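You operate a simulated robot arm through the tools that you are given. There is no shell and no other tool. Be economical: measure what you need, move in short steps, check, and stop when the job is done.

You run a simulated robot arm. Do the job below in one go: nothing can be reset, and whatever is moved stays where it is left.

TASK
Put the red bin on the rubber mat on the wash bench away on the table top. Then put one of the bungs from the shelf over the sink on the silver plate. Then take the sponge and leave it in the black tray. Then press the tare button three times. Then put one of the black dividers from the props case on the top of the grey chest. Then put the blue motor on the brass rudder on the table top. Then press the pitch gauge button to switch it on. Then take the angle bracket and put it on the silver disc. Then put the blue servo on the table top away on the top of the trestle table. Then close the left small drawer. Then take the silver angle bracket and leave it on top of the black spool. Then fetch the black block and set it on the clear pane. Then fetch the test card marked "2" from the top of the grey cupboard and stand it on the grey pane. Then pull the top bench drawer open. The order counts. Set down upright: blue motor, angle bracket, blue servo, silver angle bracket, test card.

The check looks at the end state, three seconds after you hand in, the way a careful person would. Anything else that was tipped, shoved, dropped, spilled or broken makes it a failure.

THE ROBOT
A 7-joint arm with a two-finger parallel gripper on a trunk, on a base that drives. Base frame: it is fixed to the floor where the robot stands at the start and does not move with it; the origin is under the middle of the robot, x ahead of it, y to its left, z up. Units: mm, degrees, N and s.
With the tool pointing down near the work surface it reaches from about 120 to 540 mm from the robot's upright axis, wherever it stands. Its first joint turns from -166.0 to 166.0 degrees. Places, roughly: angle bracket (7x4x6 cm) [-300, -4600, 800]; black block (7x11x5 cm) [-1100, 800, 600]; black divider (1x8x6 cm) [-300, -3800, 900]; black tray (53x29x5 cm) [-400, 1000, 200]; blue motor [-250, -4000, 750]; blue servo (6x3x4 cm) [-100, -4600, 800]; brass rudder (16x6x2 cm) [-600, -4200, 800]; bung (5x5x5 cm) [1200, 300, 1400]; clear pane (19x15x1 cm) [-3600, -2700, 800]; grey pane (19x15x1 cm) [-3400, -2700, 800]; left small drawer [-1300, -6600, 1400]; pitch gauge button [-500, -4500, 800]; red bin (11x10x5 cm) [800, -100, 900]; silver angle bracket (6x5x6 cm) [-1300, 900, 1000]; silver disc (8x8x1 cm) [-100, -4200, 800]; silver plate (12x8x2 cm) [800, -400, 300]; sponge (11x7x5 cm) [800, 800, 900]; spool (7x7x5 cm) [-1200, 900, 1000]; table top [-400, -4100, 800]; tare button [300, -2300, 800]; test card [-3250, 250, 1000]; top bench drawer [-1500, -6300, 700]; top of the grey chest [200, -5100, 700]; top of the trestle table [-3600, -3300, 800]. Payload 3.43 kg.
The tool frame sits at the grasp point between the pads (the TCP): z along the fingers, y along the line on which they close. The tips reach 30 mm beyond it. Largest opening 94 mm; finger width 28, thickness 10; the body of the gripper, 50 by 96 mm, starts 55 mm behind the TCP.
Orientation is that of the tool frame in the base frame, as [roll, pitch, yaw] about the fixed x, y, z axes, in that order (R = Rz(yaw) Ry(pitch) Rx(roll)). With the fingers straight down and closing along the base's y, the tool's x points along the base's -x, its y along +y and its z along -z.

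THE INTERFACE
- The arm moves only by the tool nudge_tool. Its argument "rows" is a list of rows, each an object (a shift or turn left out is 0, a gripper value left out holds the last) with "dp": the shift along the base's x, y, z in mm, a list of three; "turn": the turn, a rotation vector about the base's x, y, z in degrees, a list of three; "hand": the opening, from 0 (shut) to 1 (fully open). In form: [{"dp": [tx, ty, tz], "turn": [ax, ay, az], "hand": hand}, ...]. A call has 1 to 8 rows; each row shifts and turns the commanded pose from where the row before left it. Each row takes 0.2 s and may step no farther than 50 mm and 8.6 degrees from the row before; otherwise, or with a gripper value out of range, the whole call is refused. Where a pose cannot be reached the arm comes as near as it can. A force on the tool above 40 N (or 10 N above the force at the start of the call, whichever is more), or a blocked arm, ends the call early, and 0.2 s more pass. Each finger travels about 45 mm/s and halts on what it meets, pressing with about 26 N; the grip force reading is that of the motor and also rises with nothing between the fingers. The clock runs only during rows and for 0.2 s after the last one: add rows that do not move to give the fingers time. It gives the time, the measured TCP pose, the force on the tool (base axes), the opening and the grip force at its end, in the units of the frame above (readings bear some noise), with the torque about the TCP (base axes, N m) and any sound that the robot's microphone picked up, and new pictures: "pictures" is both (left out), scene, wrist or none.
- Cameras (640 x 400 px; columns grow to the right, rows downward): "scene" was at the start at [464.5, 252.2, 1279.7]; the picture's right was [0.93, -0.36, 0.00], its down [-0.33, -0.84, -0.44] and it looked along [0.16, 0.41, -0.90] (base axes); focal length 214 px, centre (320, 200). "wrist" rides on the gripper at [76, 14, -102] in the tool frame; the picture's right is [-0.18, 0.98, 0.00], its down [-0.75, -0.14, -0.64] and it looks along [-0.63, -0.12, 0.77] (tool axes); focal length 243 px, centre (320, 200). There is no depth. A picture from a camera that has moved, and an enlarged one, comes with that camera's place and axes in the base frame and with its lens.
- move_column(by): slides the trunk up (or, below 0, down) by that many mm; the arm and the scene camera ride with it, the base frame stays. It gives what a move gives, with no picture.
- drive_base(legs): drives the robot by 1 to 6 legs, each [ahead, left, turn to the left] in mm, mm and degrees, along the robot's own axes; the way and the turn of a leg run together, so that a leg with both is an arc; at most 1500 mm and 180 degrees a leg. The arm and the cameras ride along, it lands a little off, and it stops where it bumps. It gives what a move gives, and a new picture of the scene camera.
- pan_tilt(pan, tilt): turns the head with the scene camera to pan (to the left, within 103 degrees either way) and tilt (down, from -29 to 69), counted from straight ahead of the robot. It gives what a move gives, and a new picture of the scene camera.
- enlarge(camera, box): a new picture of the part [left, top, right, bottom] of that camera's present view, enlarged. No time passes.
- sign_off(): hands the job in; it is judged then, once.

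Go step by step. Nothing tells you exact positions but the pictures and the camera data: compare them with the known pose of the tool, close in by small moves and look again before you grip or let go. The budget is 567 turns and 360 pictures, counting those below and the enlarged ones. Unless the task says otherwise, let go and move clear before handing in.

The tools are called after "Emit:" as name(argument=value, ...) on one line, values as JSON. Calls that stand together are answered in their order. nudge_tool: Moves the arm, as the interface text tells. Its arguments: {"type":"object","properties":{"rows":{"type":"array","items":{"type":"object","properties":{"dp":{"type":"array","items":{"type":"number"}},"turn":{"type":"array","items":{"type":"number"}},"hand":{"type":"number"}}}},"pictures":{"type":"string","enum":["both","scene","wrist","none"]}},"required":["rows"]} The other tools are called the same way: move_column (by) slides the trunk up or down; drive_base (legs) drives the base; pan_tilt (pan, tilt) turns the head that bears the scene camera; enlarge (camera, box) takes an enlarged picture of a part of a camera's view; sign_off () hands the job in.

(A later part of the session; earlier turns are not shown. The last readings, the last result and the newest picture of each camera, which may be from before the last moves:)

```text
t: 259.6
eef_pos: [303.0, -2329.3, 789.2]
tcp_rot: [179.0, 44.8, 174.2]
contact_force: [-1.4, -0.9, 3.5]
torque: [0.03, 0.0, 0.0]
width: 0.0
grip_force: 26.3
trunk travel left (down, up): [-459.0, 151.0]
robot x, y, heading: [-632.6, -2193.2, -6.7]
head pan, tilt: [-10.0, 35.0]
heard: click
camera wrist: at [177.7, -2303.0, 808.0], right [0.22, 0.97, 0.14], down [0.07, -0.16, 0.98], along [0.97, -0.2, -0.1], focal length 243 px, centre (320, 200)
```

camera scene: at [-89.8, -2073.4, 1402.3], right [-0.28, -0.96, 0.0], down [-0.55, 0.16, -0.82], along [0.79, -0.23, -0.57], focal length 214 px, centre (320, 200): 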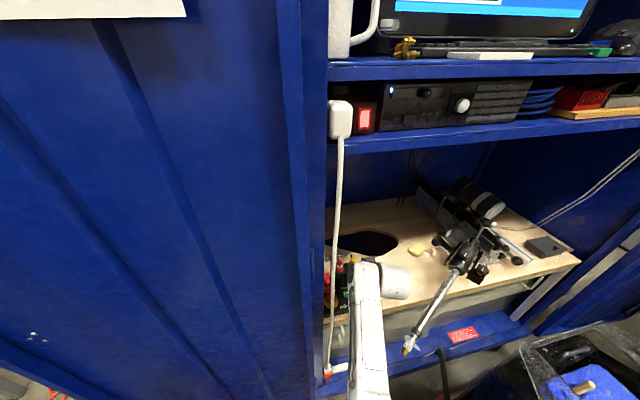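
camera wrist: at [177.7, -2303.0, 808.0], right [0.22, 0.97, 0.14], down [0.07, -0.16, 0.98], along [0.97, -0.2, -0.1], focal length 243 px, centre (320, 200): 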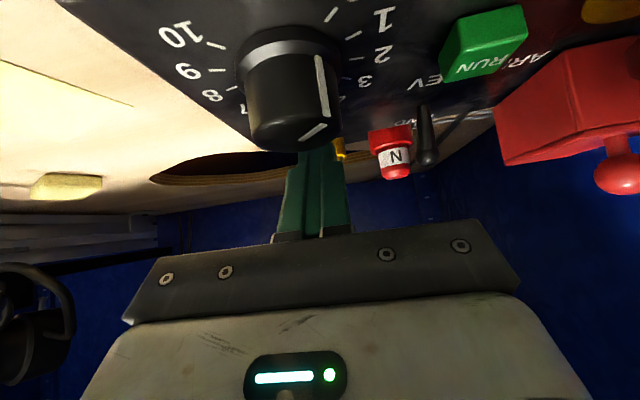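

A click: first press. I release by 14 mm and press again.

Emit:
nudge_tool(rows=[{"dp": [0, 0, 14]}, {}], pictures="none")

Emit:
nudge_tool(rows=[{"dp": [0, 0, -10]}, {"dp": [0, 0, -4]}, {}], pictures="none")

Emit:
nudge_tool(rows=[{"dp": [0, 0, 14]}, {}], pictures="none")

```text
t: 260.2
eef_pos: [302.4, -2329.9, 802.8]
tcp_rot: [179.0, 44.8, 174.2]
contact_force: [0.4, 0.5, -0.6]
torque: [-0.02, -0.02, -0.01]
width: 0.0
grip_force: 26.1
trunk travel left (down, up): [-459.0, 151.0]
robot x, y, heading: [-634.6, -2192.0, -6.1]
head pan, tilt: [-10.0, 35.0]
```

```text
t: 261.0
eef_pos: [303.3, -2328.6, 788.7]
tcp_rot: [179.0, 44.9, 174.2]
contact_force: [0.5, 0.0, 4.8]
torque: [0.0, -0.06, -0.04]
width: 0.0
grip_force: 26.6
trunk travel left (down, up): [-459.0, 151.0]
robot x, y, heading: [-636.2, -2193.3, -6.6]
head pan, tilt: [-10.0, 35.0]
heard: click
```

```text
t: 261.6
eef_pos: [301.9, -2328.8, 801.7]
tcp_rot: [179.0, 44.8, 174.2]
contact_force: [1.1, 0.2, 0.1]
torque: [0.0, -0.02, 0.05]
width: 0.0
grip_force: 25.9
trunk travel left (down, up): [-459.0, 151.0]
robot x, y, heading: [-636.1, -2190.2, -6.3]
head pan, tilt: [-10.0, 35.0]
```

Second click heard. Third press, then away.

Emit:
nudge_tool(rows=[{"dp": [0, 0, -10]}, {"dp": [0, 0, -4]}, {}], pictures="none")

Emit:
nudge_tool(rows=[{"dp": [0, 0, 14]}, {"dp": [0, 0, 30]}, {"dp": [-25, 5, 35]}, {"dp": [-40, 7, 20]}, {"dp": [-40, 7, 10]}, {"dp": [-40, 7, 10]}, {"dp": [-40, 7, 10]}, {}], pictures="none")

```text
t: 262.4
eef_pos: [303.0, -2328.3, 789.5]
tcp_rot: [179.0, 44.9, 174.3]
contact_force: [0.9, -0.7, 2.9]
torque: [-0.07, -0.06, -0.03]
width: 0.0
grip_force: 25.3
trunk travel left (down, up): [-459.0, 151.0]
robot x, y, heading: [-633.5, -2188.3, -6.4]
head pan, tilt: [-10.0, 35.0]
heard: click
```

```text
t: 264.2
eef_pos: [117.1, -2296.4, 917.8]
tcp_rot: [178.9, 44.8, 174.2]
contact_force: [-0.5, 0.7, 1.1]
torque: [0.0, 0.0, 0.02]
width: 0.3
grip_force: 25.8
trunk travel left (down, up): [-459.0, 151.0]
robot x, y, heading: [-635.2, -2192.1, -6.3]
head pan, tilt: [-10.0, 35.0]
```

Three clicks heard. Next the black dividers in the props case: I back off west, straighten the tool and go to the table.

Emit:
drive_base(legs=[[-850, 0, 6.3]])

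Emit:
nudge_tool(rows=[{"turn": [0, 7.5, 0], "dp": [0, 0, 15]}, {"turn": [0, 7.5, 0], "dp": [0, 0, 15]}, {"turn": [0, 7.5, 0], "dp": [0, 0, 20]}, {"turn": [0, 7.5, 0], "dp": [0, 0, 20]}, {"turn": [0, 7.5, 0], "dp": [0, 0, 20]}, {"turn": [0, 7.3, 0], "dp": [0, 0, 20], "hand": 0.3}, {}], pictures="none")

Emit:
drive_base(legs=[[0, -1500, 0], [0, -60, 0]])

Emit:
pan_tilt(pan=0, tilt=40)

```text
t: 268.7
eef_pos: [-726.2, -2164.6, 917.9]
tcp_rot: [179.0, 44.8, -179.2]
contact_force: [0.3, 0.8, -1.5]
torque: [-0.05, 0.01, -0.02]
width: 0.1
grip_force: 26.0
trunk travel left (down, up): [-459.0, 151.0]
robot x, y, heading: [-1489.3, -2146.9, -0.1]
head pan, tilt: [-10.0, 35.0]
camera scene: at [-958.5, -1965.2, 1402.3], right [-0.17, -0.99, 0.0], down [-0.57, 0.1, -0.82], along [0.81, -0.14, -0.57], focal length 214 px, centre (320, 200)
```

scene: 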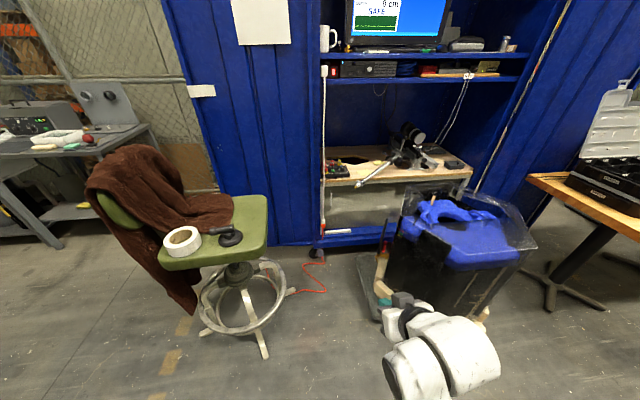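

```text
t: 270.3
eef_pos: [-704.9, -2187.2, 1008.5]
tcp_rot: [-177.0, 22.7, -179.2]
contact_force: [1.2, 0.2, 0.6]
torque: [-0.02, 0.01, 0.0]
width: 28.3
grip_force: 0.1
out of reach, approached as far as the arm can: row 3, 4, 5
trunk travel left (down, up): [-459.0, 151.0]
robot x, y, heading: [-1489.3, -2142.9, 0.0]
head pan, tilt: [-10.0, 35.0]
```

```text
t: 278.3
eef_pos: [-702.4, -3752.0, 1008.6]
tcp_rot: [-177.1, 22.8, -179.2]
contact_force: [-0.4, -0.1, 0.8]
torque: [-0.01, -0.01, 0.01]
width: 28.2
grip_force: 0.1
trunk travel left (down, up): [-459.0, 151.0]
robot x, y, heading: [-1485.6, -3708.9, 0.1]
head pan, tilt: [-10.0, 35.0]
camera scene: at [-956.6, -3528.9, 1402.3], right [-0.17, -0.98, 0.0], down [-0.57, 0.1, -0.82], along [0.81, -0.14, -0.57], focal length 214 px, centre (320, 200)
```

scene: 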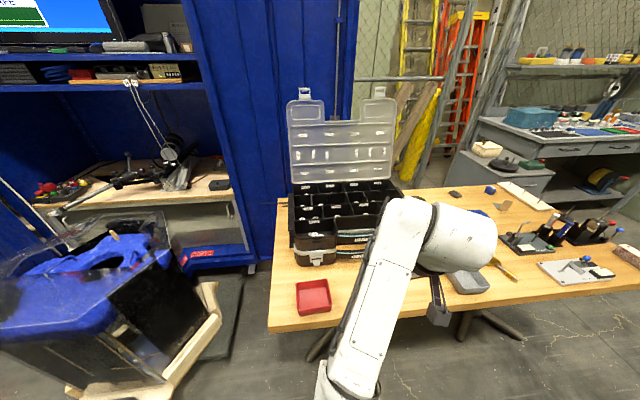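

```text
t: 279.0
eef_pos: [-702.7, -3751.0, 1010.1]
tcp_rot: [-177.0, 22.9, -179.2]
contact_force: [0.1, 0.1, 0.3]
torque: [-0.01, 0.0, 0.01]
width: 28.1
grip_force: 0.1
trunk travel left (down, up): [-459.0, 151.0]
robot x, y, heading: [-1485.0, -3708.0, 0.0]
head pan, tilt: [0.0, 40.0]
camera scene: at [-958.3, -3513.8, 1394.8], right [0.0, -1.0, 0.0], down [-0.64, 0.0, -0.77], along [0.77, 0.0, -0.64], focal length 214 px, centre (320, 200)
```

scene: 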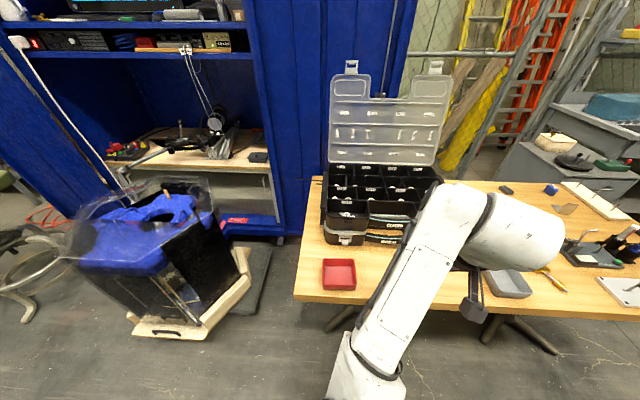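

Emit:
enlarge(camera="scene", box=[310, 150, 450, 250])

```text
4.00 times, centred on (380, 200) of scene
camera zoom: at [-958.3, -3513.8, 1394.8], right [0.0, -1.0, 0.0], down [-0.64, 0.0, -0.77], along [0.77, 0.0, -0.64], focal length 858 px, centre (80, 200)
```

zoom: 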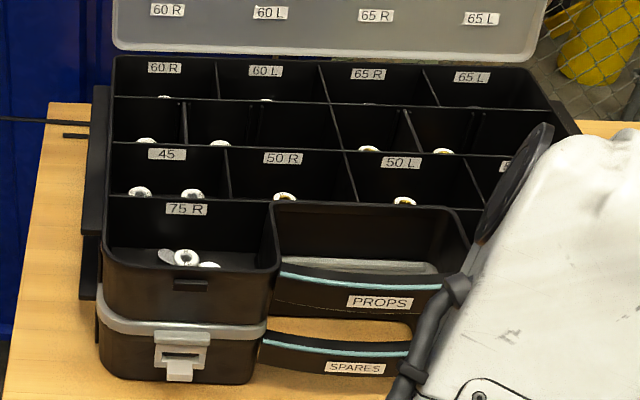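

Emit:
drive_base(legs=[[330, 0, 0]])

Emit:
nudge_tool(rows=[{"dp": [-20, 0, 10], "turn": [-1.5, 6, 0]}, {"dp": [-20, 0, 10], "turn": [-1.5, 6, 0]}, {"dp": [-10, 0, 10], "turn": [0, 6, 0]}, {"dp": [-10, 0, 10], "turn": [0, 5, 0]}, {}], pictures="both")

```text
t: 281.2
eef_pos: [-375.1, -3746.6, 1009.7]
tcp_rot: [-177.0, 23.0, -179.0]
contact_force: [-1.3, -0.1, 1.0]
torque: [-0.02, -0.01, 0.01]
width: 28.1
grip_force: 0.0
trunk travel left (down, up): [-459.0, 151.0]
robot x, y, heading: [-1161.9, -3707.0, 0.5]
head pan, tilt: [0.0, 40.0]
camera scene: at [-631.7, -3510.0, 1394.8], right [0.01, -1.0, 0.0], down [-0.64, 0.0, -0.77], along [0.77, 0.0, -0.64], focal length 214 px, centre (320, 200)
```

scene: 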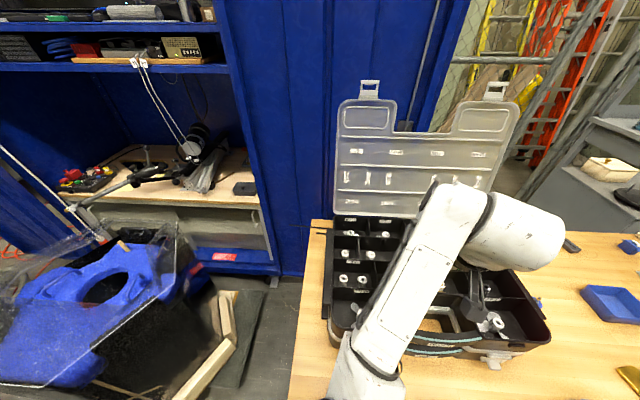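

```text
t: 282.4
eef_pos: [-433.4, -3747.1, 1050.1]
tcp_rot: [-174.5, -0.3, -178.2]
contact_force: [-0.1, 0.5, 0.3]
torque: [-0.03, -0.01, 0.03]
width: 28.2
grip_force: 0.0
trunk travel left (down, up): [-459.0, 151.0]
robot x, y, heading: [-1158.0, -3706.7, 0.2]
head pan, tilt: [0.0, 40.0]
camera scene: at [-631.6, -3510.0, 1394.8], right [0.01, -1.0, 0.0], down [-0.64, 0.0, -0.77], along [0.77, 0.0, -0.64], focal length 214 px, centre (320, 200)
camera wrist: at [-510.2, -3724.5, 1149.5], right [0.15, 0.98, -0.09], down [0.76, -0.06, 0.65], along [0.63, -0.17, -0.75], focal length 243 px, centre (320, 200)
```

scene: 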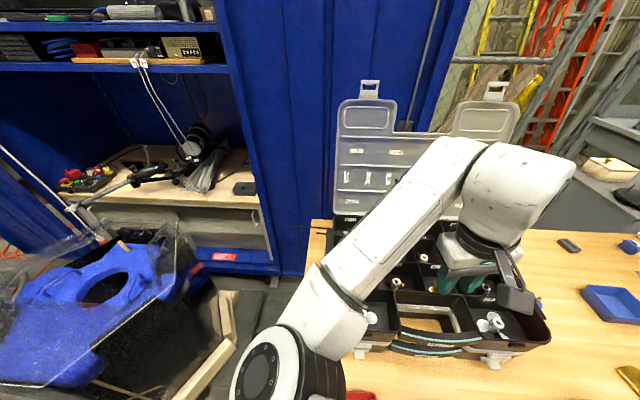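
wrist: 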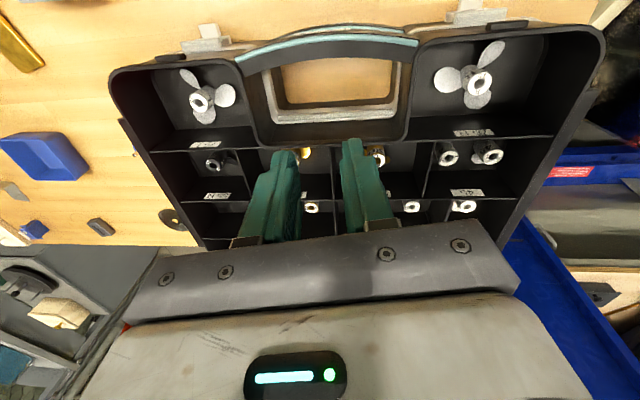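

Emit:
nudge_tool(rows=[{"dp": [-45, -20, 10], "turn": [5, 0, 0]}, {"dp": [-45, -20, 0]}, {"dp": [-45, -20, 0]}, {"dp": [-30, -40, 0]}, {"dp": [0, -45, 0]}, {"dp": [0, -45, 0]}, {"dp": [0, -45, 0]}, {}], pictures="none")

Emit:
pan_tilt(pan=-35, tilt=50)

Emit:
enlarge(camera="scene", box=[180, 80, 460, 255])

```text
refused: row 1 steps farther than a row can; nothing moved
```

```text
t: 283.4
eef_pos: [-434.4, -3746.4, 1048.9]
tcp_rot: [-174.5, -0.2, -178.2]
contact_force: [0.5, -0.5, -0.3]
torque: [0.02, -0.02, 0.03]
width: 28.4
grip_force: 0.1
trunk travel left (down, up): [-459.0, 151.0]
robot x, y, heading: [-1156.2, -3706.6, 0.6]
head pan, tilt: [-35.0, 50.0]
camera scene: at [-653.2, -3554.3, 1380.6], right [-0.57, -0.82, 0.0], down [-0.63, 0.43, -0.64], along [0.53, -0.37, -0.77], focal length 214 px, centre (320, 200)
```

scene: 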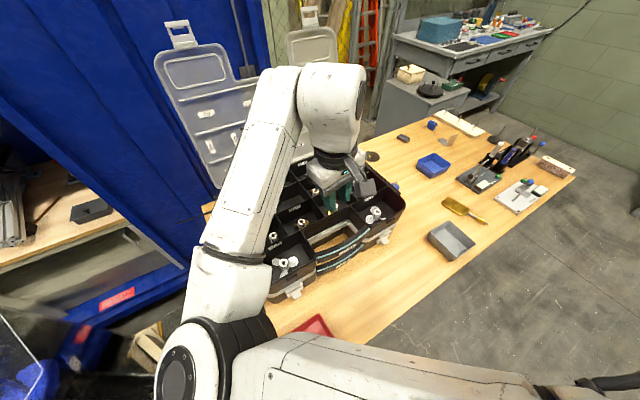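

```text
2.29 times, centred on (320, 168) of scene
camera zoom: at [-653.2, -3554.3, 1380.6], right [-0.57, -0.82, 0.0], down [-0.63, 0.43, -0.64], along [0.53, -0.37, -0.77], focal length 490 px, centre (320, 274)
```

zoom: 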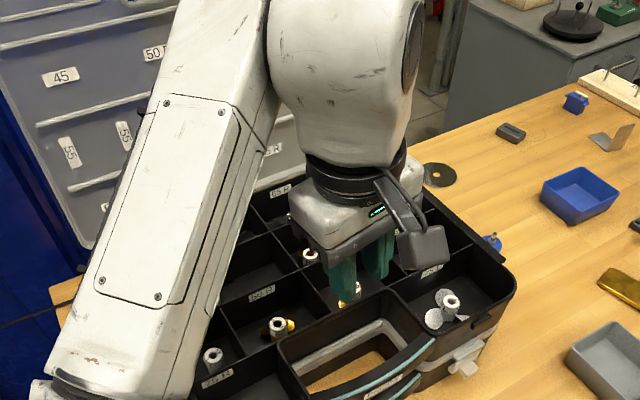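

Emit:
nudge_tool(rows=[{"dp": [-40, -20, 0], "turn": [5, 0, 0]}, {"dp": [-40, -20, 0]}, {"dp": [-40, -25, 0]}, {"dp": [-30, -38, 0]}, {"dp": [-20, -45, 0]}, {"dp": [0, -48, 0]}, {"dp": [0, -48, 0]}, {"dp": [0, -48, 0]}], pictures="none")

Emit:
pan_tilt(pan=-20, tilt=55)

Emit:
enlarge(camera="scene", box=[220, 70, 480, 240])

```text
t: 285.2
eef_pos: [-606.9, -4040.3, 1046.9]
tcp_rot: [-179.5, 0.0, -178.2]
contact_force: [0.2, 1.2, 0.6]
torque: [-0.04, 0.03, 0.02]
width: 28.2
grip_force: 0.0
trunk travel left (down, up): [-459.0, 151.0]
robot x, y, heading: [-1157.2, -3705.6, 0.8]
head pan, tilt: [-35.0, 50.0]
```

```text
t: 286.0
eef_pos: [-606.6, -4040.2, 1046.8]
tcp_rot: [-179.5, 0.0, -178.2]
contact_force: [0.6, -1.1, 0.3]
torque: [0.0, 0.03, 0.0]
width: 28.1
grip_force: 0.0
trunk travel left (down, up): [-459.0, 151.0]
robot x, y, heading: [-1155.5, -3707.0, 0.5]
head pan, tilt: [-20.0, 55.0]
camera scene: at [-648.7, -3535.0, 1374.1], right [-0.34, -0.94, 0.0], down [-0.77, 0.28, -0.57], along [0.54, -0.19, -0.82], focal length 214 px, centre (320, 200)
```

scene: 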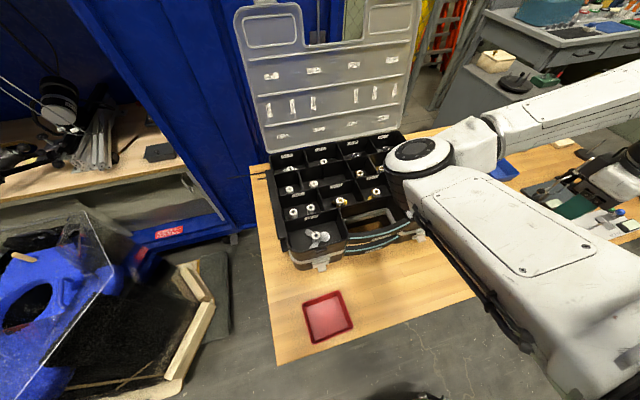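

```text
2.35 times, centred on (350, 155) of scene
camera zoom: at [-648.7, -3535.0, 1374.1], right [-0.34, -0.94, 0.0], down [-0.77, 0.28, -0.57], along [0.54, -0.19, -0.82], focal length 505 px, centre (249, 306)
```

zoom: 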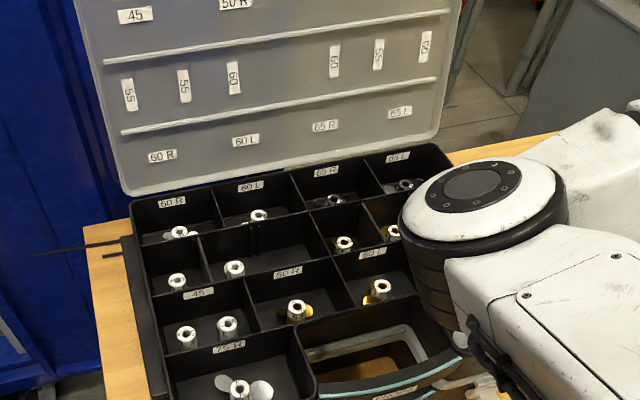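

Emit:
nudge_tool(rows=[{"dp": [0, 48, 5]}, {"dp": [0, 48, 5]}, {"dp": [0, 48, 5]}, {"dp": [0, 48, 5]}, {"dp": [15, 46, 0]}, {"dp": [35, 32, 0]}, {"dp": [40, 28, 0]}, {"dp": [40, 28, 0]}], pictures="none")

Emit:
nudge_tool(rows=[{"dp": [40, 25, 0]}, {"dp": [40, 25, 0]}, {"dp": [40, 20, 0]}, {"dp": [40, 20, 0]}, {"dp": [40, 15, -10]}, {"dp": [40, 15, -20]}, {"hand": 0.5}, {}], pictures="wrist")

```text
t: 287.8
eef_pos: [-475.0, -3712.4, 1068.2]
tcp_rot: [-179.5, -0.1, -178.3]
contact_force: [0.9, -0.2, -0.5]
torque: [0.02, 0.01, 0.04]
width: 28.1
grip_force: 0.1
trunk travel left (down, up): [-459.0, 151.0]
robot x, y, heading: [-1157.9, -3705.2, 0.4]
head pan, tilt: [-20.0, 55.0]
```

```text
t: 289.6
eef_pos: [-235.4, -3591.8, 1037.1]
tcp_rot: [-179.4, 0.0, -178.3]
contact_force: [-0.3, -0.1, 0.7]
torque: [0.04, 0.0, 0.01]
width: 47.1
grip_force: 0.0
trunk travel left (down, up): [-459.0, 151.0]
robot x, y, heading: [-1158.6, -3709.4, 0.5]
head pan, tilt: [-20.0, 55.0]
camera wrist: at [-311.5, -3578.9, 1139.1], right [0.15, 0.99, -0.01], down [0.76, -0.11, 0.64], along [0.63, -0.11, -0.77], focal length 243 px, centre (320, 200)
```

wrist: 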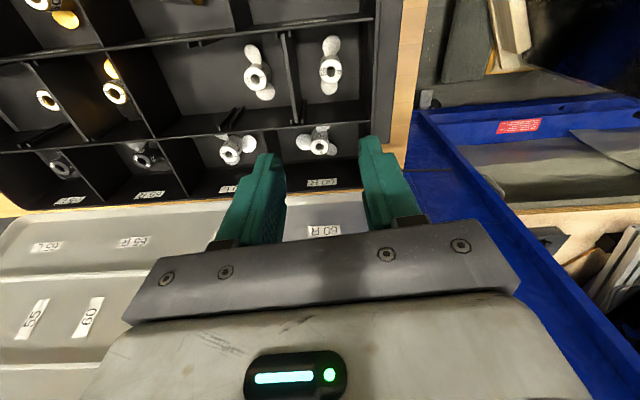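

The removable divider's top edge runs from (−294, −3616) to (−214, −3619) at z about 893. I come over its middle with a 30 mm opening.

Emit:
nudge_tool(rows=[{"dp": [-10, -13, -30], "hand": 0.33, "turn": [0, 0, -1]}, {"dp": [-8, -12, -35]}, {"dp": [0, 0, -32]}, {}], pictures="wrist")

```text
t: 290.6
eef_pos: [-252.7, -3617.4, 940.7]
tcp_rot: [-179.4, 0.0, -179.2]
contact_force: [-0.3, 0.5, -0.2]
torque: [0.02, 0.02, 0.01]
width: 30.7
grip_force: 0.1
trunk travel left (down, up): [-459.0, 151.0]
robot x, y, heading: [-1159.2, -3706.9, 0.4]
head pan, tilt: [-20.0, 55.0]
camera wrist: at [-328.8, -3602.1, 1042.0], right [0.17, 0.99, -0.01], down [0.76, -0.13, 0.64], along [0.63, -0.12, -0.77], focal length 243 px, centre (320, 200)
```

wrist: 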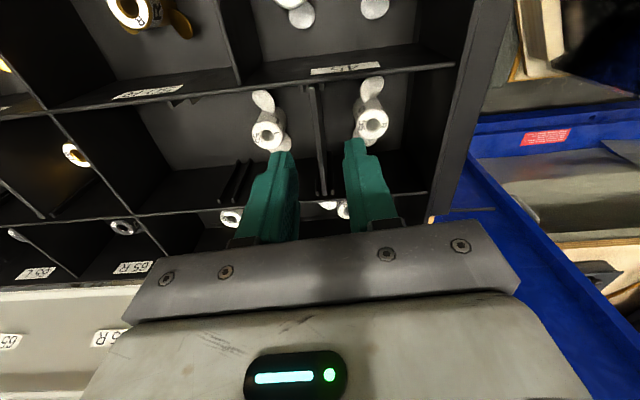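

Emit:
nudge_tool(rows=[{"dp": [-3, 0, -15], "hand": 0.24}, {"dp": [0, 0, -15]}, {"dp": [0, 0, -10]}, {"dp": [0, 0, -5]}, {}], pictures="wrist")

```text
t: 291.8
eef_pos: [-256.3, -3618.1, 895.7]
tcp_rot: [-179.6, 0.1, -179.1]
contact_force: [0.4, 1.3, 0.1]
torque: [-0.02, -0.05, -0.03]
width: 22.7
grip_force: 0.0
trunk travel left (down, up): [-459.0, 151.0]
robot x, y, heading: [-1157.3, -3710.5, 0.2]
head pan, tilt: [-20.0, 55.0]
camera wrist: at [-332.0, -3602.6, 997.9], right [0.17, 0.99, -0.01], down [0.76, -0.12, 0.64], along [0.63, -0.12, -0.77], focal length 243 px, centre (320, 200)
```

wrist: 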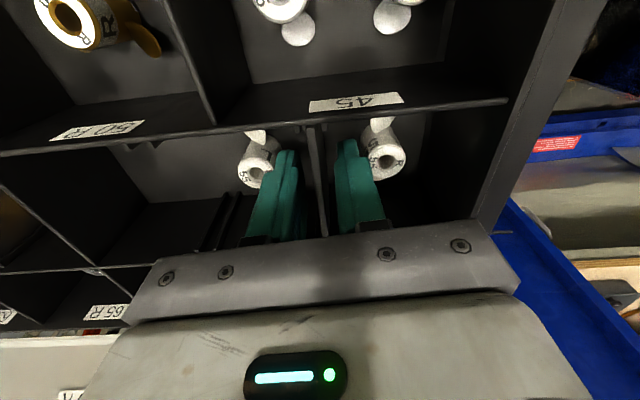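

Well placed between the props. I close on the divider and lift straight up.

Emit:
nudge_tool(rows=[{"hand": 0}, {}, {}, {}], pictures="none")

Emit:
nudge_tool(rows=[{"dp": [0, 0, 15]}, {"dp": [0, 0, 20]}, {"dp": [0, 0, 40]}, {"dp": [0, 0, 40]}, {"dp": [0, 0, 30]}, {}], pictures="wrist")

```text
t: 292.8
eef_pos: [-256.8, -3617.2, 896.2]
tcp_rot: [-179.5, 0.0, -179.3]
contact_force: [-1.1, 2.3, 0.2]
torque: [0.07, -0.01, -0.31]
width: 6.9
grip_force: 26.3
trunk travel left (down, up): [-459.0, 151.0]
robot x, y, heading: [-1156.6, -3706.0, 0.4]
head pan, tilt: [-20.0, 55.0]
```

```text
t: 294.2
eef_pos: [-255.7, -3617.3, 1042.0]
tcp_rot: [-179.5, 0.1, -179.2]
contact_force: [0.2, -0.6, -1.2]
torque: [0.0, 0.02, 0.03]
width: 7.3
grip_force: 26.0
trunk travel left (down, up): [-459.0, 151.0]
robot x, y, heading: [-1162.0, -3711.4, 0.3]
head pan, tilt: [-20.0, 55.0]
camera wrist: at [-331.1, -3602.3, 1144.2], right [0.17, 0.99, -0.01], down [0.76, -0.12, 0.64], along [0.63, -0.12, -0.77], focal length 243 px, centre (320, 200)
```

wrist: 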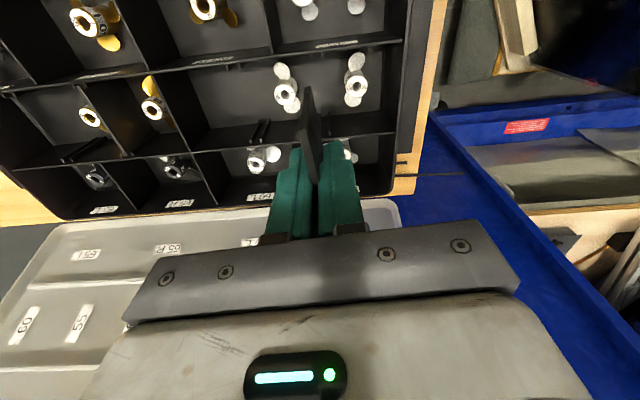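

The divider is out and the props are undisturbed. I retract, back off and go south to face the grey chest.

Emit:
nudge_tool(rows=[{"dp": [-48, -5, 0]}, {"dp": [-48, -5, 0]}, {"dp": [-48, -5, 0]}, {"dp": [-48, -5, 0]}, {"dp": [-48, -5, 0]}, {"dp": [-48, -5, 0]}, {"dp": [-48, -5, 0]}, {"dp": [-40, -5, 0]}], pictures="none")

Emit:
drive_base(legs=[[-350, 0, 0], [0, -1390, 0]])

Emit:
pan_tilt(pan=0, tilt=30)

```text
t: 296.0
eef_pos: [-622.8, -3654.4, 1041.7]
tcp_rot: [-179.5, 0.0, -179.3]
contact_force: [0.7, 0.0, -0.2]
torque: [0.0, 0.0, -0.03]
width: 7.2
grip_force: 25.8
out of reach, approached as far as the arm can: row 8
trunk travel left (down, up): [-459.0, 151.0]
robot x, y, heading: [-1156.8, -3705.8, 0.2]
head pan, tilt: [-20.0, 55.0]
```

```text
t: 304.8
eef_pos: [-979.8, -5041.5, 1041.9]
tcp_rot: [-179.5, -0.1, -180.0]
contact_force: [0.1, 0.7, -0.1]
torque: [0.02, -0.01, 0.02]
width: 7.1
grip_force: 26.1
trunk travel left (down, up): [-459.0, 151.0]
robot x, y, heading: [-1516.1, -5089.2, -0.2]
head pan, tilt: [-20.0, 55.0]
camera scene: at [-1004.4, -4920.1, 1374.1], right [-0.35, -0.94, 0.0], down [-0.77, 0.28, -0.57], along [0.54, -0.2, -0.82], focal length 214 px, centre (320, 200)
```

scene: 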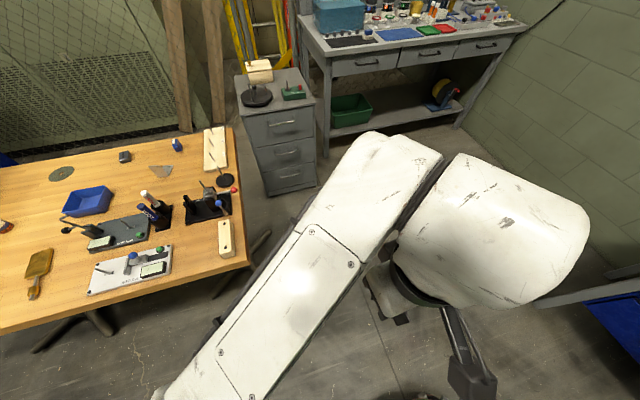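

```text
t: 305.6
eef_pos: [-979.3, -5041.2, 1043.0]
tcp_rot: [-179.4, -0.1, -179.9]
contact_force: [0.4, -1.2, 0.0]
torque: [-0.02, 0.02, -0.02]
width: 6.8
grip_force: 25.8
trunk travel left (down, up): [-459.0, 151.0]
robot x, y, heading: [-1515.9, -5085.9, -0.2]
head pan, tilt: [0.0, 30.0]
camera scene: at [-981.6, -4895.6, 1410.1], right [-0.01, -1.0, 0.0], down [-0.5, 0.0, -0.87], along [0.87, -0.01, -0.5], focal length 214 px, centre (320, 200)
```

scene: 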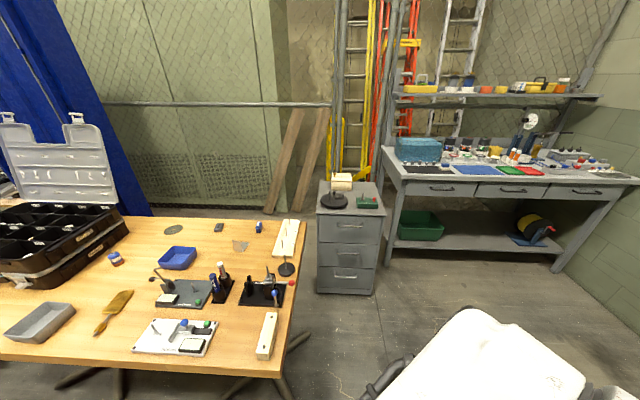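

Emit:
enlarge(camera="scene", box=[300, 160, 400, 230])

```text
5.71 times, centred on (350, 195) of scene
camera zoom: at [-981.6, -4895.6, 1410.1], right [-0.01, -1.0, 0.0], down [-0.5, 0.0, -0.87], along [0.87, -0.01, -0.5], focal length 1226 px, centre (149, 229)
```

zoom: 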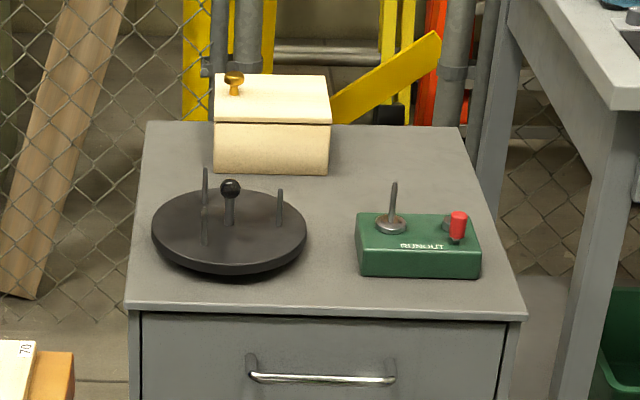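

The chest's top has a free area at the back right and between the disc stand and green block. I drive closer for a better look.

Emit:
drive_base(legs=[[900, -60, 0]])

Emit:
pan_tilt(pan=-15, tilt=50)

```text
t: 310.4
eef_pos: [-78.5, -5108.2, 1042.8]
tcp_rot: [-179.5, -0.1, -179.9]
contact_force: [-0.1, 0.3, -0.6]
torque: [0.0, 0.02, 0.0]
width: 7.3
grip_force: 25.7
trunk travel left (down, up): [-459.0, 151.0]
robot x, y, heading: [-613.2, -5152.0, -0.3]
head pan, tilt: [0.0, 30.0]
camera scene: at [-80.1, -4963.3, 1410.2], right [-0.01, -1.0, 0.0], down [-0.5, 0.0, -0.87], along [0.87, -0.01, -0.5], focal length 214 px, centre (320, 200)
```

scene: 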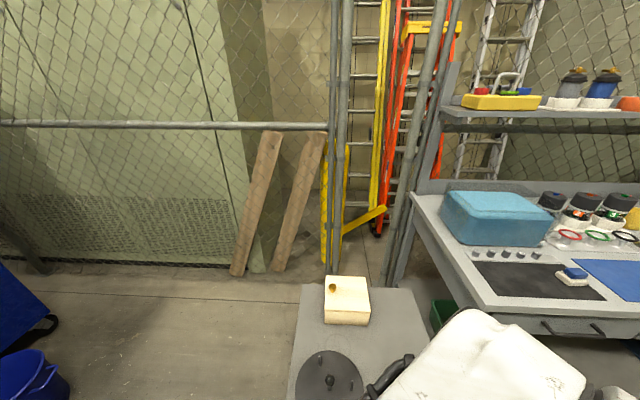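

```text
t: 311.2
eef_pos: [-76.5, -5108.2, 1042.6]
tcp_rot: [-179.5, -0.1, 180.0]
contact_force: [0.1, 0.0, 0.1]
torque: [0.0, 0.03, 0.01]
width: 6.9
grip_force: 26.1
trunk travel left (down, up): [-459.0, 151.0]
robot x, y, heading: [-614.2, -5149.5, -0.4]
head pan, tilt: [-15.0, 50.0]
camera scene: at [-96.2, -4983.1, 1380.7], right [-0.27, -0.96, 0.0], down [-0.74, 0.2, -0.64], along [0.62, -0.17, -0.77], focal length 214 px, centre (320, 200)
```

scene: 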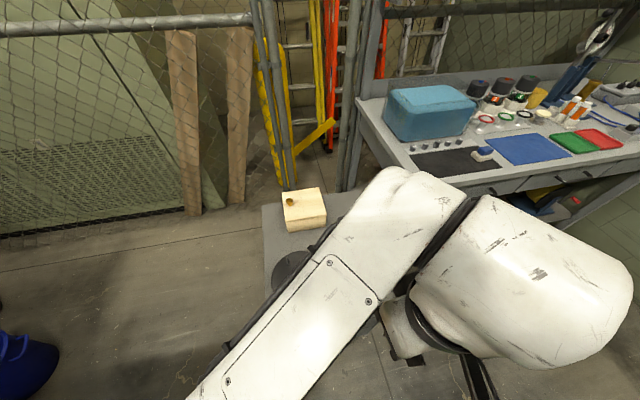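

The chest top is at z ≈ 755. Free spot: about (240, −5170) between block and wooden box. I drive a little closer and bring the divider there.

Emit:
drive_base(legs=[[120, 0, 0.3]])

Emit:
nudge_tool(rows=[{"dp": [45, -12, 0]}, {"dp": [45, -12, 0]}, {"dp": [45, -12, -10]}, {"dp": [40, -12, -25]}, {"dp": [20, -12, -40]}, {"dp": [0, 0, -40]}, {}], pictures="both")

```text
t: 312.5
eef_pos: [43.4, -5105.0, 1042.8]
tcp_rot: [-179.5, -0.1, -179.6]
contact_force: [-0.3, -0.3, 0.3]
torque: [0.04, 0.01, 0.02]
width: 7.3
grip_force: 26.1
trunk travel left (down, up): [-459.0, 151.0]
robot x, y, heading: [-499.8, -5154.1, -0.1]
head pan, tilt: [-15.0, 50.0]
camera scene: at [23.3, -4980.3, 1380.7], right [-0.26, -0.97, 0.0], down [-0.74, 0.2, -0.64], along [0.62, -0.17, -0.77], focal length 214 px, centre (320, 200)
```

scene: 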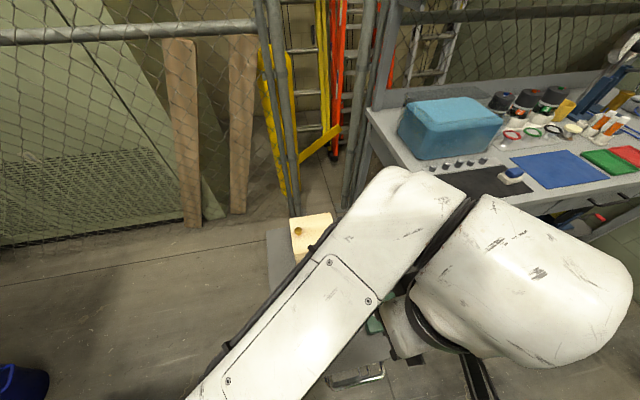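

```text
t: 314.1
eef_pos: [240.2, -5165.3, 925.8]
tcp_rot: [-179.4, -0.1, -179.6]
contact_force: [-0.2, -0.5, -0.3]
torque: [-0.01, 0.01, 0.03]
width: 6.9
grip_force: 25.7
trunk travel left (down, up): [-459.0, 151.0]
robot x, y, heading: [-493.0, -5153.9, -0.1]
head pan, tilt: [-15.0, 50.0]
camera scene: at [23.6, -4980.4, 1380.6], right [-0.26, -0.97, 0.0], down [-0.74, 0.2, -0.64], along [0.62, -0.17, -0.77], focal length 214 px, centre (320, 200)
camera wrist: at [163.9, -5148.8, 1029.8], right [0.18, 0.98, -0.01], down [0.76, -0.13, 0.64], along [0.63, -0.12, -0.77], focal length 243 px, centre (320, 200)
```

scene: 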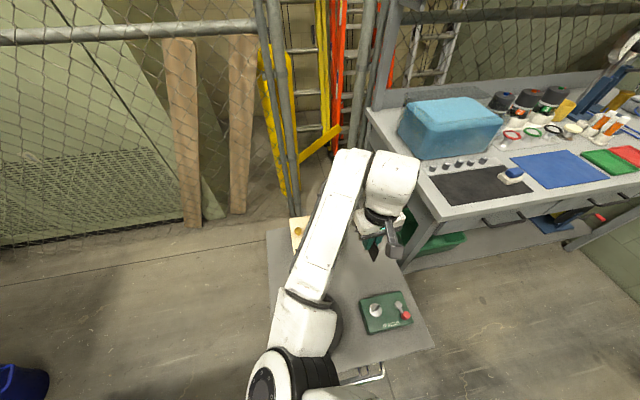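
wrist: 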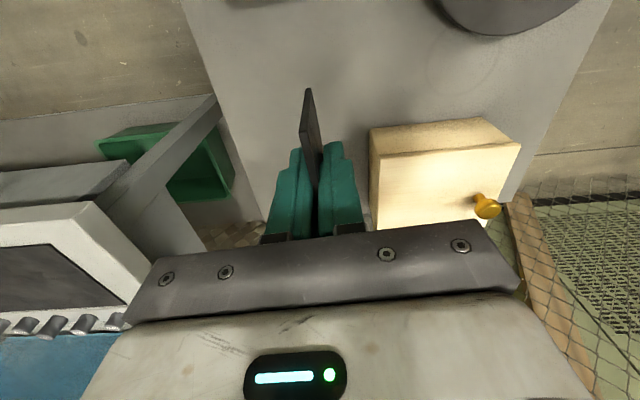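

Emit:
nudge_tool(rows=[{"dp": [-20, -20, -20]}, {"dp": [0, 0, -40]}, {"dp": [0, 0, -25]}, {"dp": [0, 0, -8]}, {"dp": [0, 0, -5]}, {"dp": [0, 0, -4]}, {"dp": [0, 0, -4]}], pictures="wrist")

```text
t: 315.7
eef_pos: [218.2, -5184.9, 821.1]
tcp_rot: [-179.5, -0.1, -179.7]
contact_force: [-0.3, -0.2, -0.5]
torque: [0.01, 0.01, -0.02]
width: 7.4
grip_force: 25.8
trunk travel left (down, up): [-459.0, 151.0]
robot x, y, heading: [-490.1, -5152.5, -0.1]
head pan, tilt: [-15.0, 50.0]
camera wrist: at [141.9, -5170.1, 923.2], right [0.18, 0.98, -0.01], down [0.76, -0.13, 0.64], along [0.63, -0.12, -0.77], focal length 243 px, centre (320, 200)
```

wrist: 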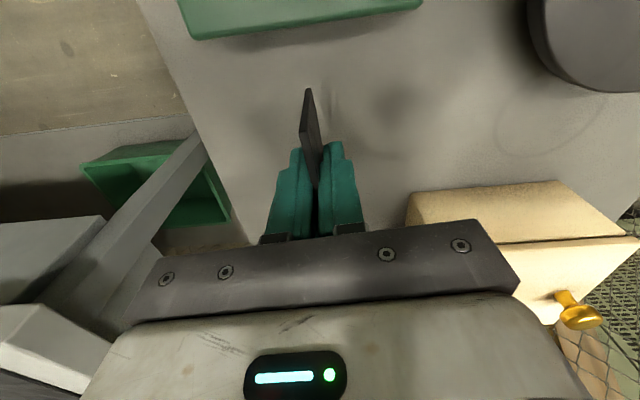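

Emit:
nudge_tool(rows=[{"dp": [0, 0, -3]}, {"dp": [0, 0, -3]}, {"dp": [0, 0, -3]}, {"dp": [0, 0, -3]}, {"dp": [0, 0, -3]}, {"dp": [0, 0, -3]}, {"dp": [0, 0, -3]}], pictures="none")

```text
t: 317.3
eef_pos: [217.6, -5185.1, 799.6]
tcp_rot: [-179.4, -0.1, -179.6]
contact_force: [0.4, 0.0, -0.5]
torque: [-0.03, -0.02, 0.0]
width: 7.3
grip_force: 26.4
trunk travel left (down, up): [-459.0, 151.0]
robot x, y, heading: [-490.9, -5153.5, -0.0]
head pan, tilt: [-15.0, 50.0]
```

Emit:
nudge_tool(rows=[{"dp": [0, 0, -4]}, {"dp": [0, 0, -4]}, {"dp": [0, 0, -4]}, {"dp": [0, 0, -4]}, {"dp": [0, 0, -4]}, {"dp": [0, 0, -4]}, {"dp": [0, 0, -4]}, {"dp": [0, 0, -4]}], pictures="wrist")

```text
t: 319.2
eef_pos: [218.5, -5186.5, 769.9]
tcp_rot: [-179.4, 0.1, -179.6]
contact_force: [-4.5, 1.3, 20.2]
torque: [0.16, 0.38, 0.06]
width: 7.0
grip_force: 26.0
trunk travel left (down, up): [-459.0, 151.0]
robot x, y, heading: [-492.1, -5152.4, -0.0]
head pan, tilt: [-15.0, 50.0]
stopped in row 8: the force on the tool passed its limit at 42 N (the readings are from after the stop); the commanded pose is now the measured one
camera wrist: at [141.2, -5169.9, 872.0], right [0.18, 0.98, -0.01], down [0.75, -0.13, 0.64], along [0.63, -0.12, -0.76], focal length 243 px, centre (320, 200)
```

wrist: 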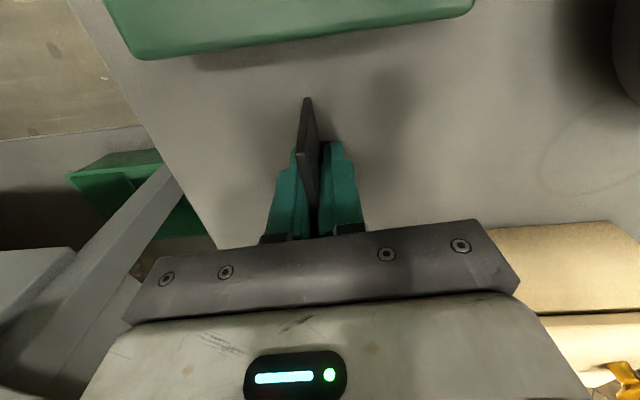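

The divider stands on the chest top (z ≈ 708). I raise 1 mm, open, and rise.

Emit:
nudge_tool(rows=[{"dp": [0, 0, 1]}, {"hand": 0.3}, {}, {}, {"dp": [0, 0, 25]}, {"dp": [0, 0, 45]}, {"dp": [0, 0, 45]}, {}], pictures="wrist")

```text
t: 321.0
eef_pos: [216.2, -5185.9, 885.2]
tcp_rot: [-179.3, 0.0, -179.8]
contact_force: [0.8, 1.1, 0.8]
torque: [0.01, 0.02, 0.01]
width: 28.6
grip_force: 0.0
trunk travel left (down, up): [-459.0, 151.0]
robot x, y, heading: [-491.1, -5154.2, -0.3]
head pan, tilt: [-15.0, 50.0]
camera wrist: at [140.2, -5170.0, 987.2], right [0.18, 0.98, -0.01], down [0.75, -0.13, 0.64], along [0.63, -0.12, -0.77], focal length 243 px, centre (320, 200)
```

wrist: 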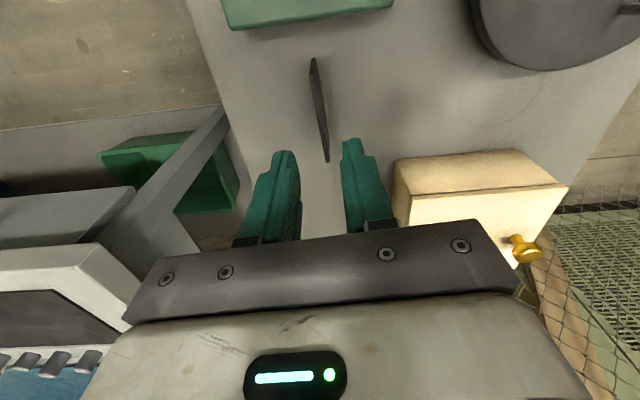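

It stands upright. Next the blue motor onto the brass rudder: I retract and drive back to the table's west side.

Emit:
nudge_tool(rows=[{"dp": [0, 0, 45]}, {"dp": [-30, 5, 35]}, {"dp": [-45, 10, 15]}, {"dp": [-48, 10, 0]}, {"dp": [-48, 10, 0]}, {"dp": [-40, 10, 0]}], pictures="none")

Emit:
drive_base(legs=[[-850, 0, 0.3], [0, 1100, 0]])

Emit:
pan_tilt(pan=-10, tilt=45)

```text
t: 322.4
eef_pos: [39.7, -5146.4, 979.8]
tcp_rot: [-179.4, -0.2, -179.6]
contact_force: [-0.4, 0.3, 0.3]
torque: [-0.01, 0.0, 0.0]
width: 27.8
grip_force: 0.1
out of reach, approached as far as the arm can: row 6
trunk travel left (down, up): [-459.0, 151.0]
robot x, y, heading: [-494.0, -5155.9, -0.4]
head pan, tilt: [-15.0, 50.0]
```

```text
t: 332.2
eef_pos: [-821.2, -4021.5, 980.0]
tcp_rot: [-179.4, -0.1, -178.9]
contact_force: [1.0, -0.9, -1.0]
torque: [0.01, 0.01, 0.01]
width: 28.1
grip_force: 0.1
trunk travel left (down, up): [-459.0, 151.0]
robot x, y, heading: [-1358.2, -4035.6, 0.5]
head pan, tilt: [-15.0, 50.0]
camera scene: at [-839.2, -3855.1, 1380.6], right [-0.25, -0.97, 0.0], down [-0.74, 0.19, -0.64], along [0.62, -0.16, -0.77], focal length 214 px, centre (320, 200)
```

scene: 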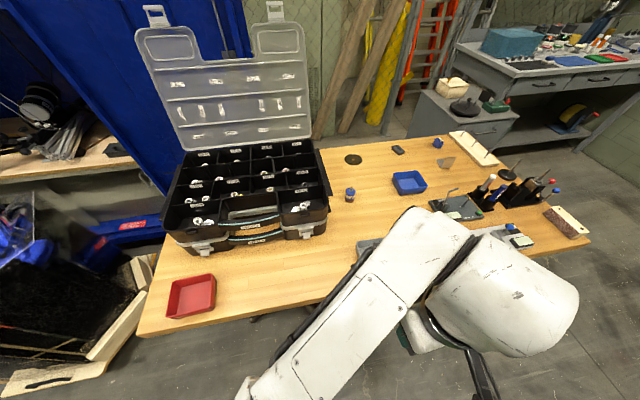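

```text
t: 332.9
eef_pos: [-820.0, -4021.3, 980.7]
tcp_rot: [-179.4, 0.0, -178.9]
contact_force: [-0.2, -0.7, 0.3]
torque: [0.02, -0.02, -0.03]
width: 28.3
grip_force: 0.1
trunk travel left (down, up): [-459.0, 151.0]
robot x, y, heading: [-1353.0, -4033.8, 0.8]
head pan, tilt: [-10.0, 45.0]
camera scene: at [-833.6, -3849.2, 1387.5], right [-0.16, -0.99, 0.0], down [-0.7, 0.12, -0.71], along [0.7, -0.12, -0.71], focal length 214 px, centre (320, 200)
```

scene: 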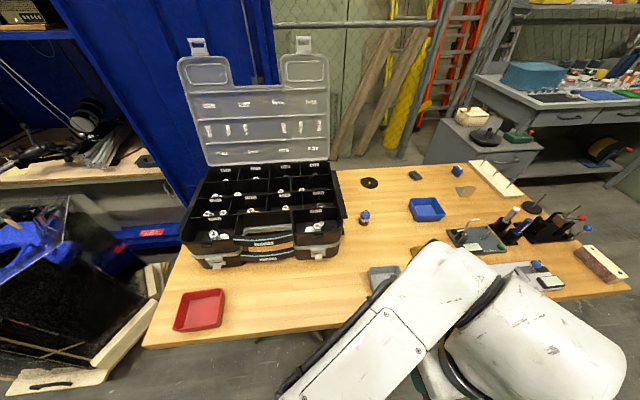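

Emit:
enlarge(camera="scene", box=[330, 160, 490, 260])

```text
4.00 times, centred on (410, 210) of scene
camera zoom: at [-833.6, -3849.2, 1387.5], right [-0.16, -0.99, 0.0], down [-0.7, 0.12, -0.71], along [0.7, -0.12, -0.71], focal length 858 px, centre (-40, 160)
```

zoom: 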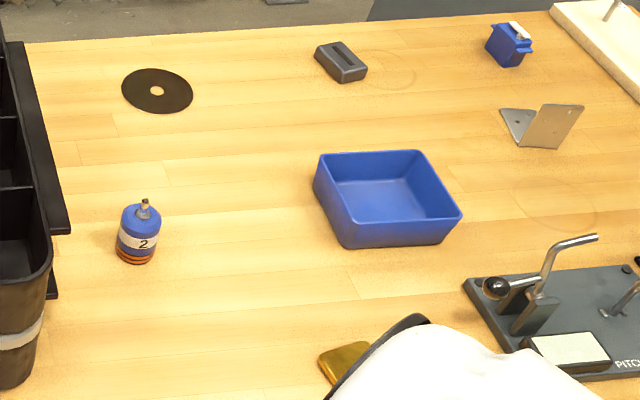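

The motor marked "2" stands upright near (−360, −4098). I drive closer and come above it with an open gripper.

Emit:
drive_base(legs=[[250, 0, -0.8]])

Emit:
nudge_tool(rows=[{"dp": [40, -12, 0], "hand": 0.8}, {"dp": [45, -12, 0]}, {"dp": [45, -12, 0]}, {"dp": [45, -12, -10]}, {"dp": [40, -12, -20]}, {"dp": [20, -12, -30]}, {}], pictures="both")

```text
t: 334.7
eef_pos: [-567.5, -4029.2, 981.5]
tcp_rot: [-179.4, -0.1, -180.0]
contact_force: [-0.7, 0.3, -0.3]
torque: [-0.01, 0.01, -0.01]
width: 28.0
grip_force: 0.0
trunk travel left (down, up): [-459.0, 151.0]
robot x, y, heading: [-1098.2, -4033.6, -0.1]
head pan, tilt: [-10.0, 45.0]
camera scene: at [-576.7, -3857.3, 1387.6], right [-0.18, -0.98, 0.0], down [-0.7, 0.13, -0.71], along [0.7, -0.13, -0.71], focal length 214 px, centre (320, 200)
```

scene: 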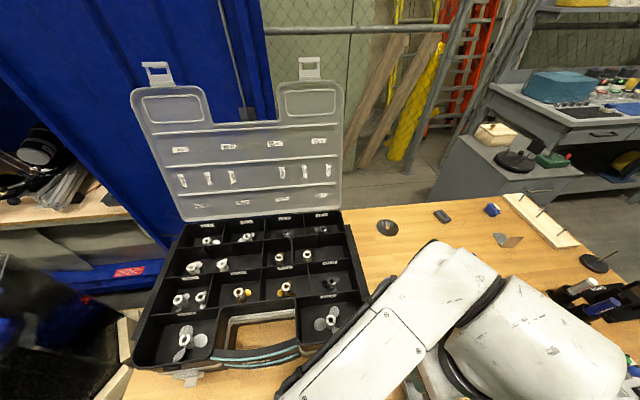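

```text
t: 336.3
eef_pos: [-331.0, -4101.3, 918.6]
tcp_rot: [-179.4, 0.0, -179.9]
contact_force: [0.5, -0.2, -0.1]
torque: [0.0, -0.02, 0.01]
width: 75.0
grip_force: 0.1
trunk travel left (down, up): [-459.0, 151.0]
robot x, y, heading: [-1099.1, -4035.2, -0.4]
head pan, tilt: [-10.0, 45.0]
camera scene: at [-576.4, -3857.4, 1387.5], right [-0.18, -0.98, 0.0], down [-0.7, 0.13, -0.71], along [0.7, -0.13, -0.71], focal length 214 px, centre (320, 200)
camera wrist: at [-406.9, -4084.5, 1020.6], right [0.18, 0.98, -0.01], down [0.76, -0.13, 0.64], along [0.63, -0.13, -0.77], focal length 243 px, centre (320, 200)
```

scene: 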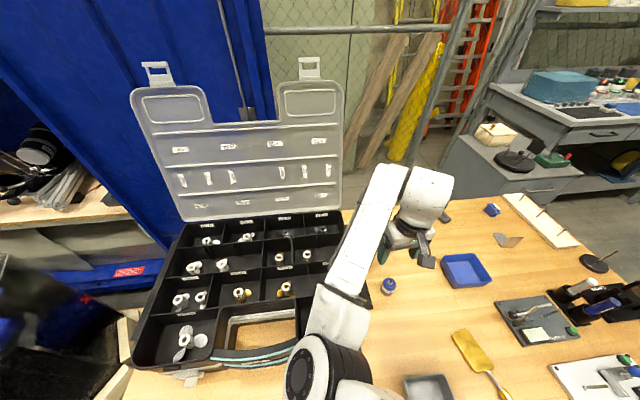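
wrist: 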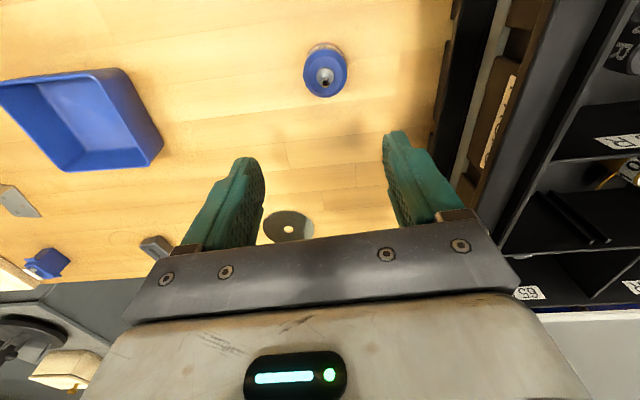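

Emit:
nudge_tool(rows=[{"dp": [-15, 4, -35], "hand": 0.75}, {"dp": [-15, 4, -35]}, {"dp": [0, 0, -15]}, {}], pictures="wrist")

```text
t: 337.3
eef_pos: [-359.6, -4093.4, 835.2]
tcp_rot: [-179.4, -0.1, -179.9]
contact_force: [0.3, 0.1, 0.5]
torque: [0.02, 0.0, 0.04]
width: 70.5
grip_force: 0.1
trunk travel left (down, up): [-459.0, 151.0]
robot x, y, heading: [-1101.3, -4031.9, -0.4]
head pan, tilt: [-10.0, 45.0]
camera wrist: at [-436.5, -4078.6, 937.2], right [0.18, 0.98, -0.01], down [0.75, -0.13, 0.64], along [0.63, -0.12, -0.77], focal length 243 px, centre (320, 200)
```

wrist: 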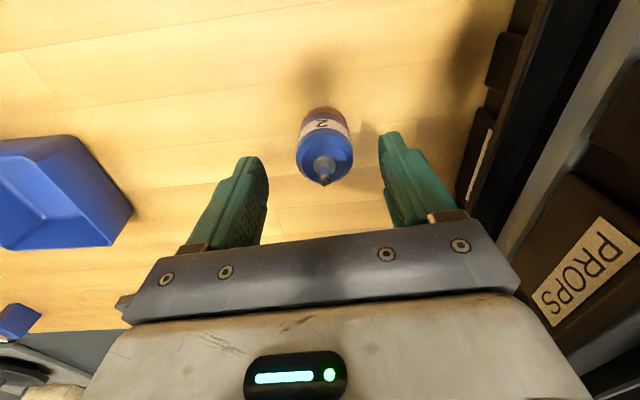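

Emit:
nudge_tool(rows=[{"dp": [5, 1, -20]}, {"dp": [0, 0, -15]}, {"dp": [0, 0, -9]}, {"hand": 0.3}, {"hand": 0}, {}, {}, {}], pictures="wrist")

```text
t: 339.1
eef_pos: [-355.0, -4090.0, 798.5]
tcp_rot: [-179.7, 0.8, -179.8]
contact_force: [0.8, 0.9, 3.1]
torque: [0.07, 0.06, -0.03]
width: 37.3
grip_force: 26.2
trunk travel left (down, up): [-459.0, 151.0]
robot x, y, heading: [-1100.1, -4035.8, -0.1]
head pan, tilt: [-10.0, 45.0]
camera wrist: at [-432.6, -4073.7, 899.1], right [0.18, 0.98, 0.0], down [0.74, -0.14, 0.65], along [0.64, -0.12, -0.76], focal length 243 px, centre (320, 200)
```

wrist: 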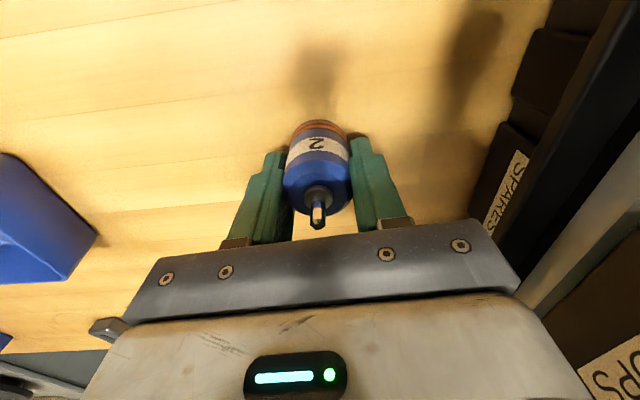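

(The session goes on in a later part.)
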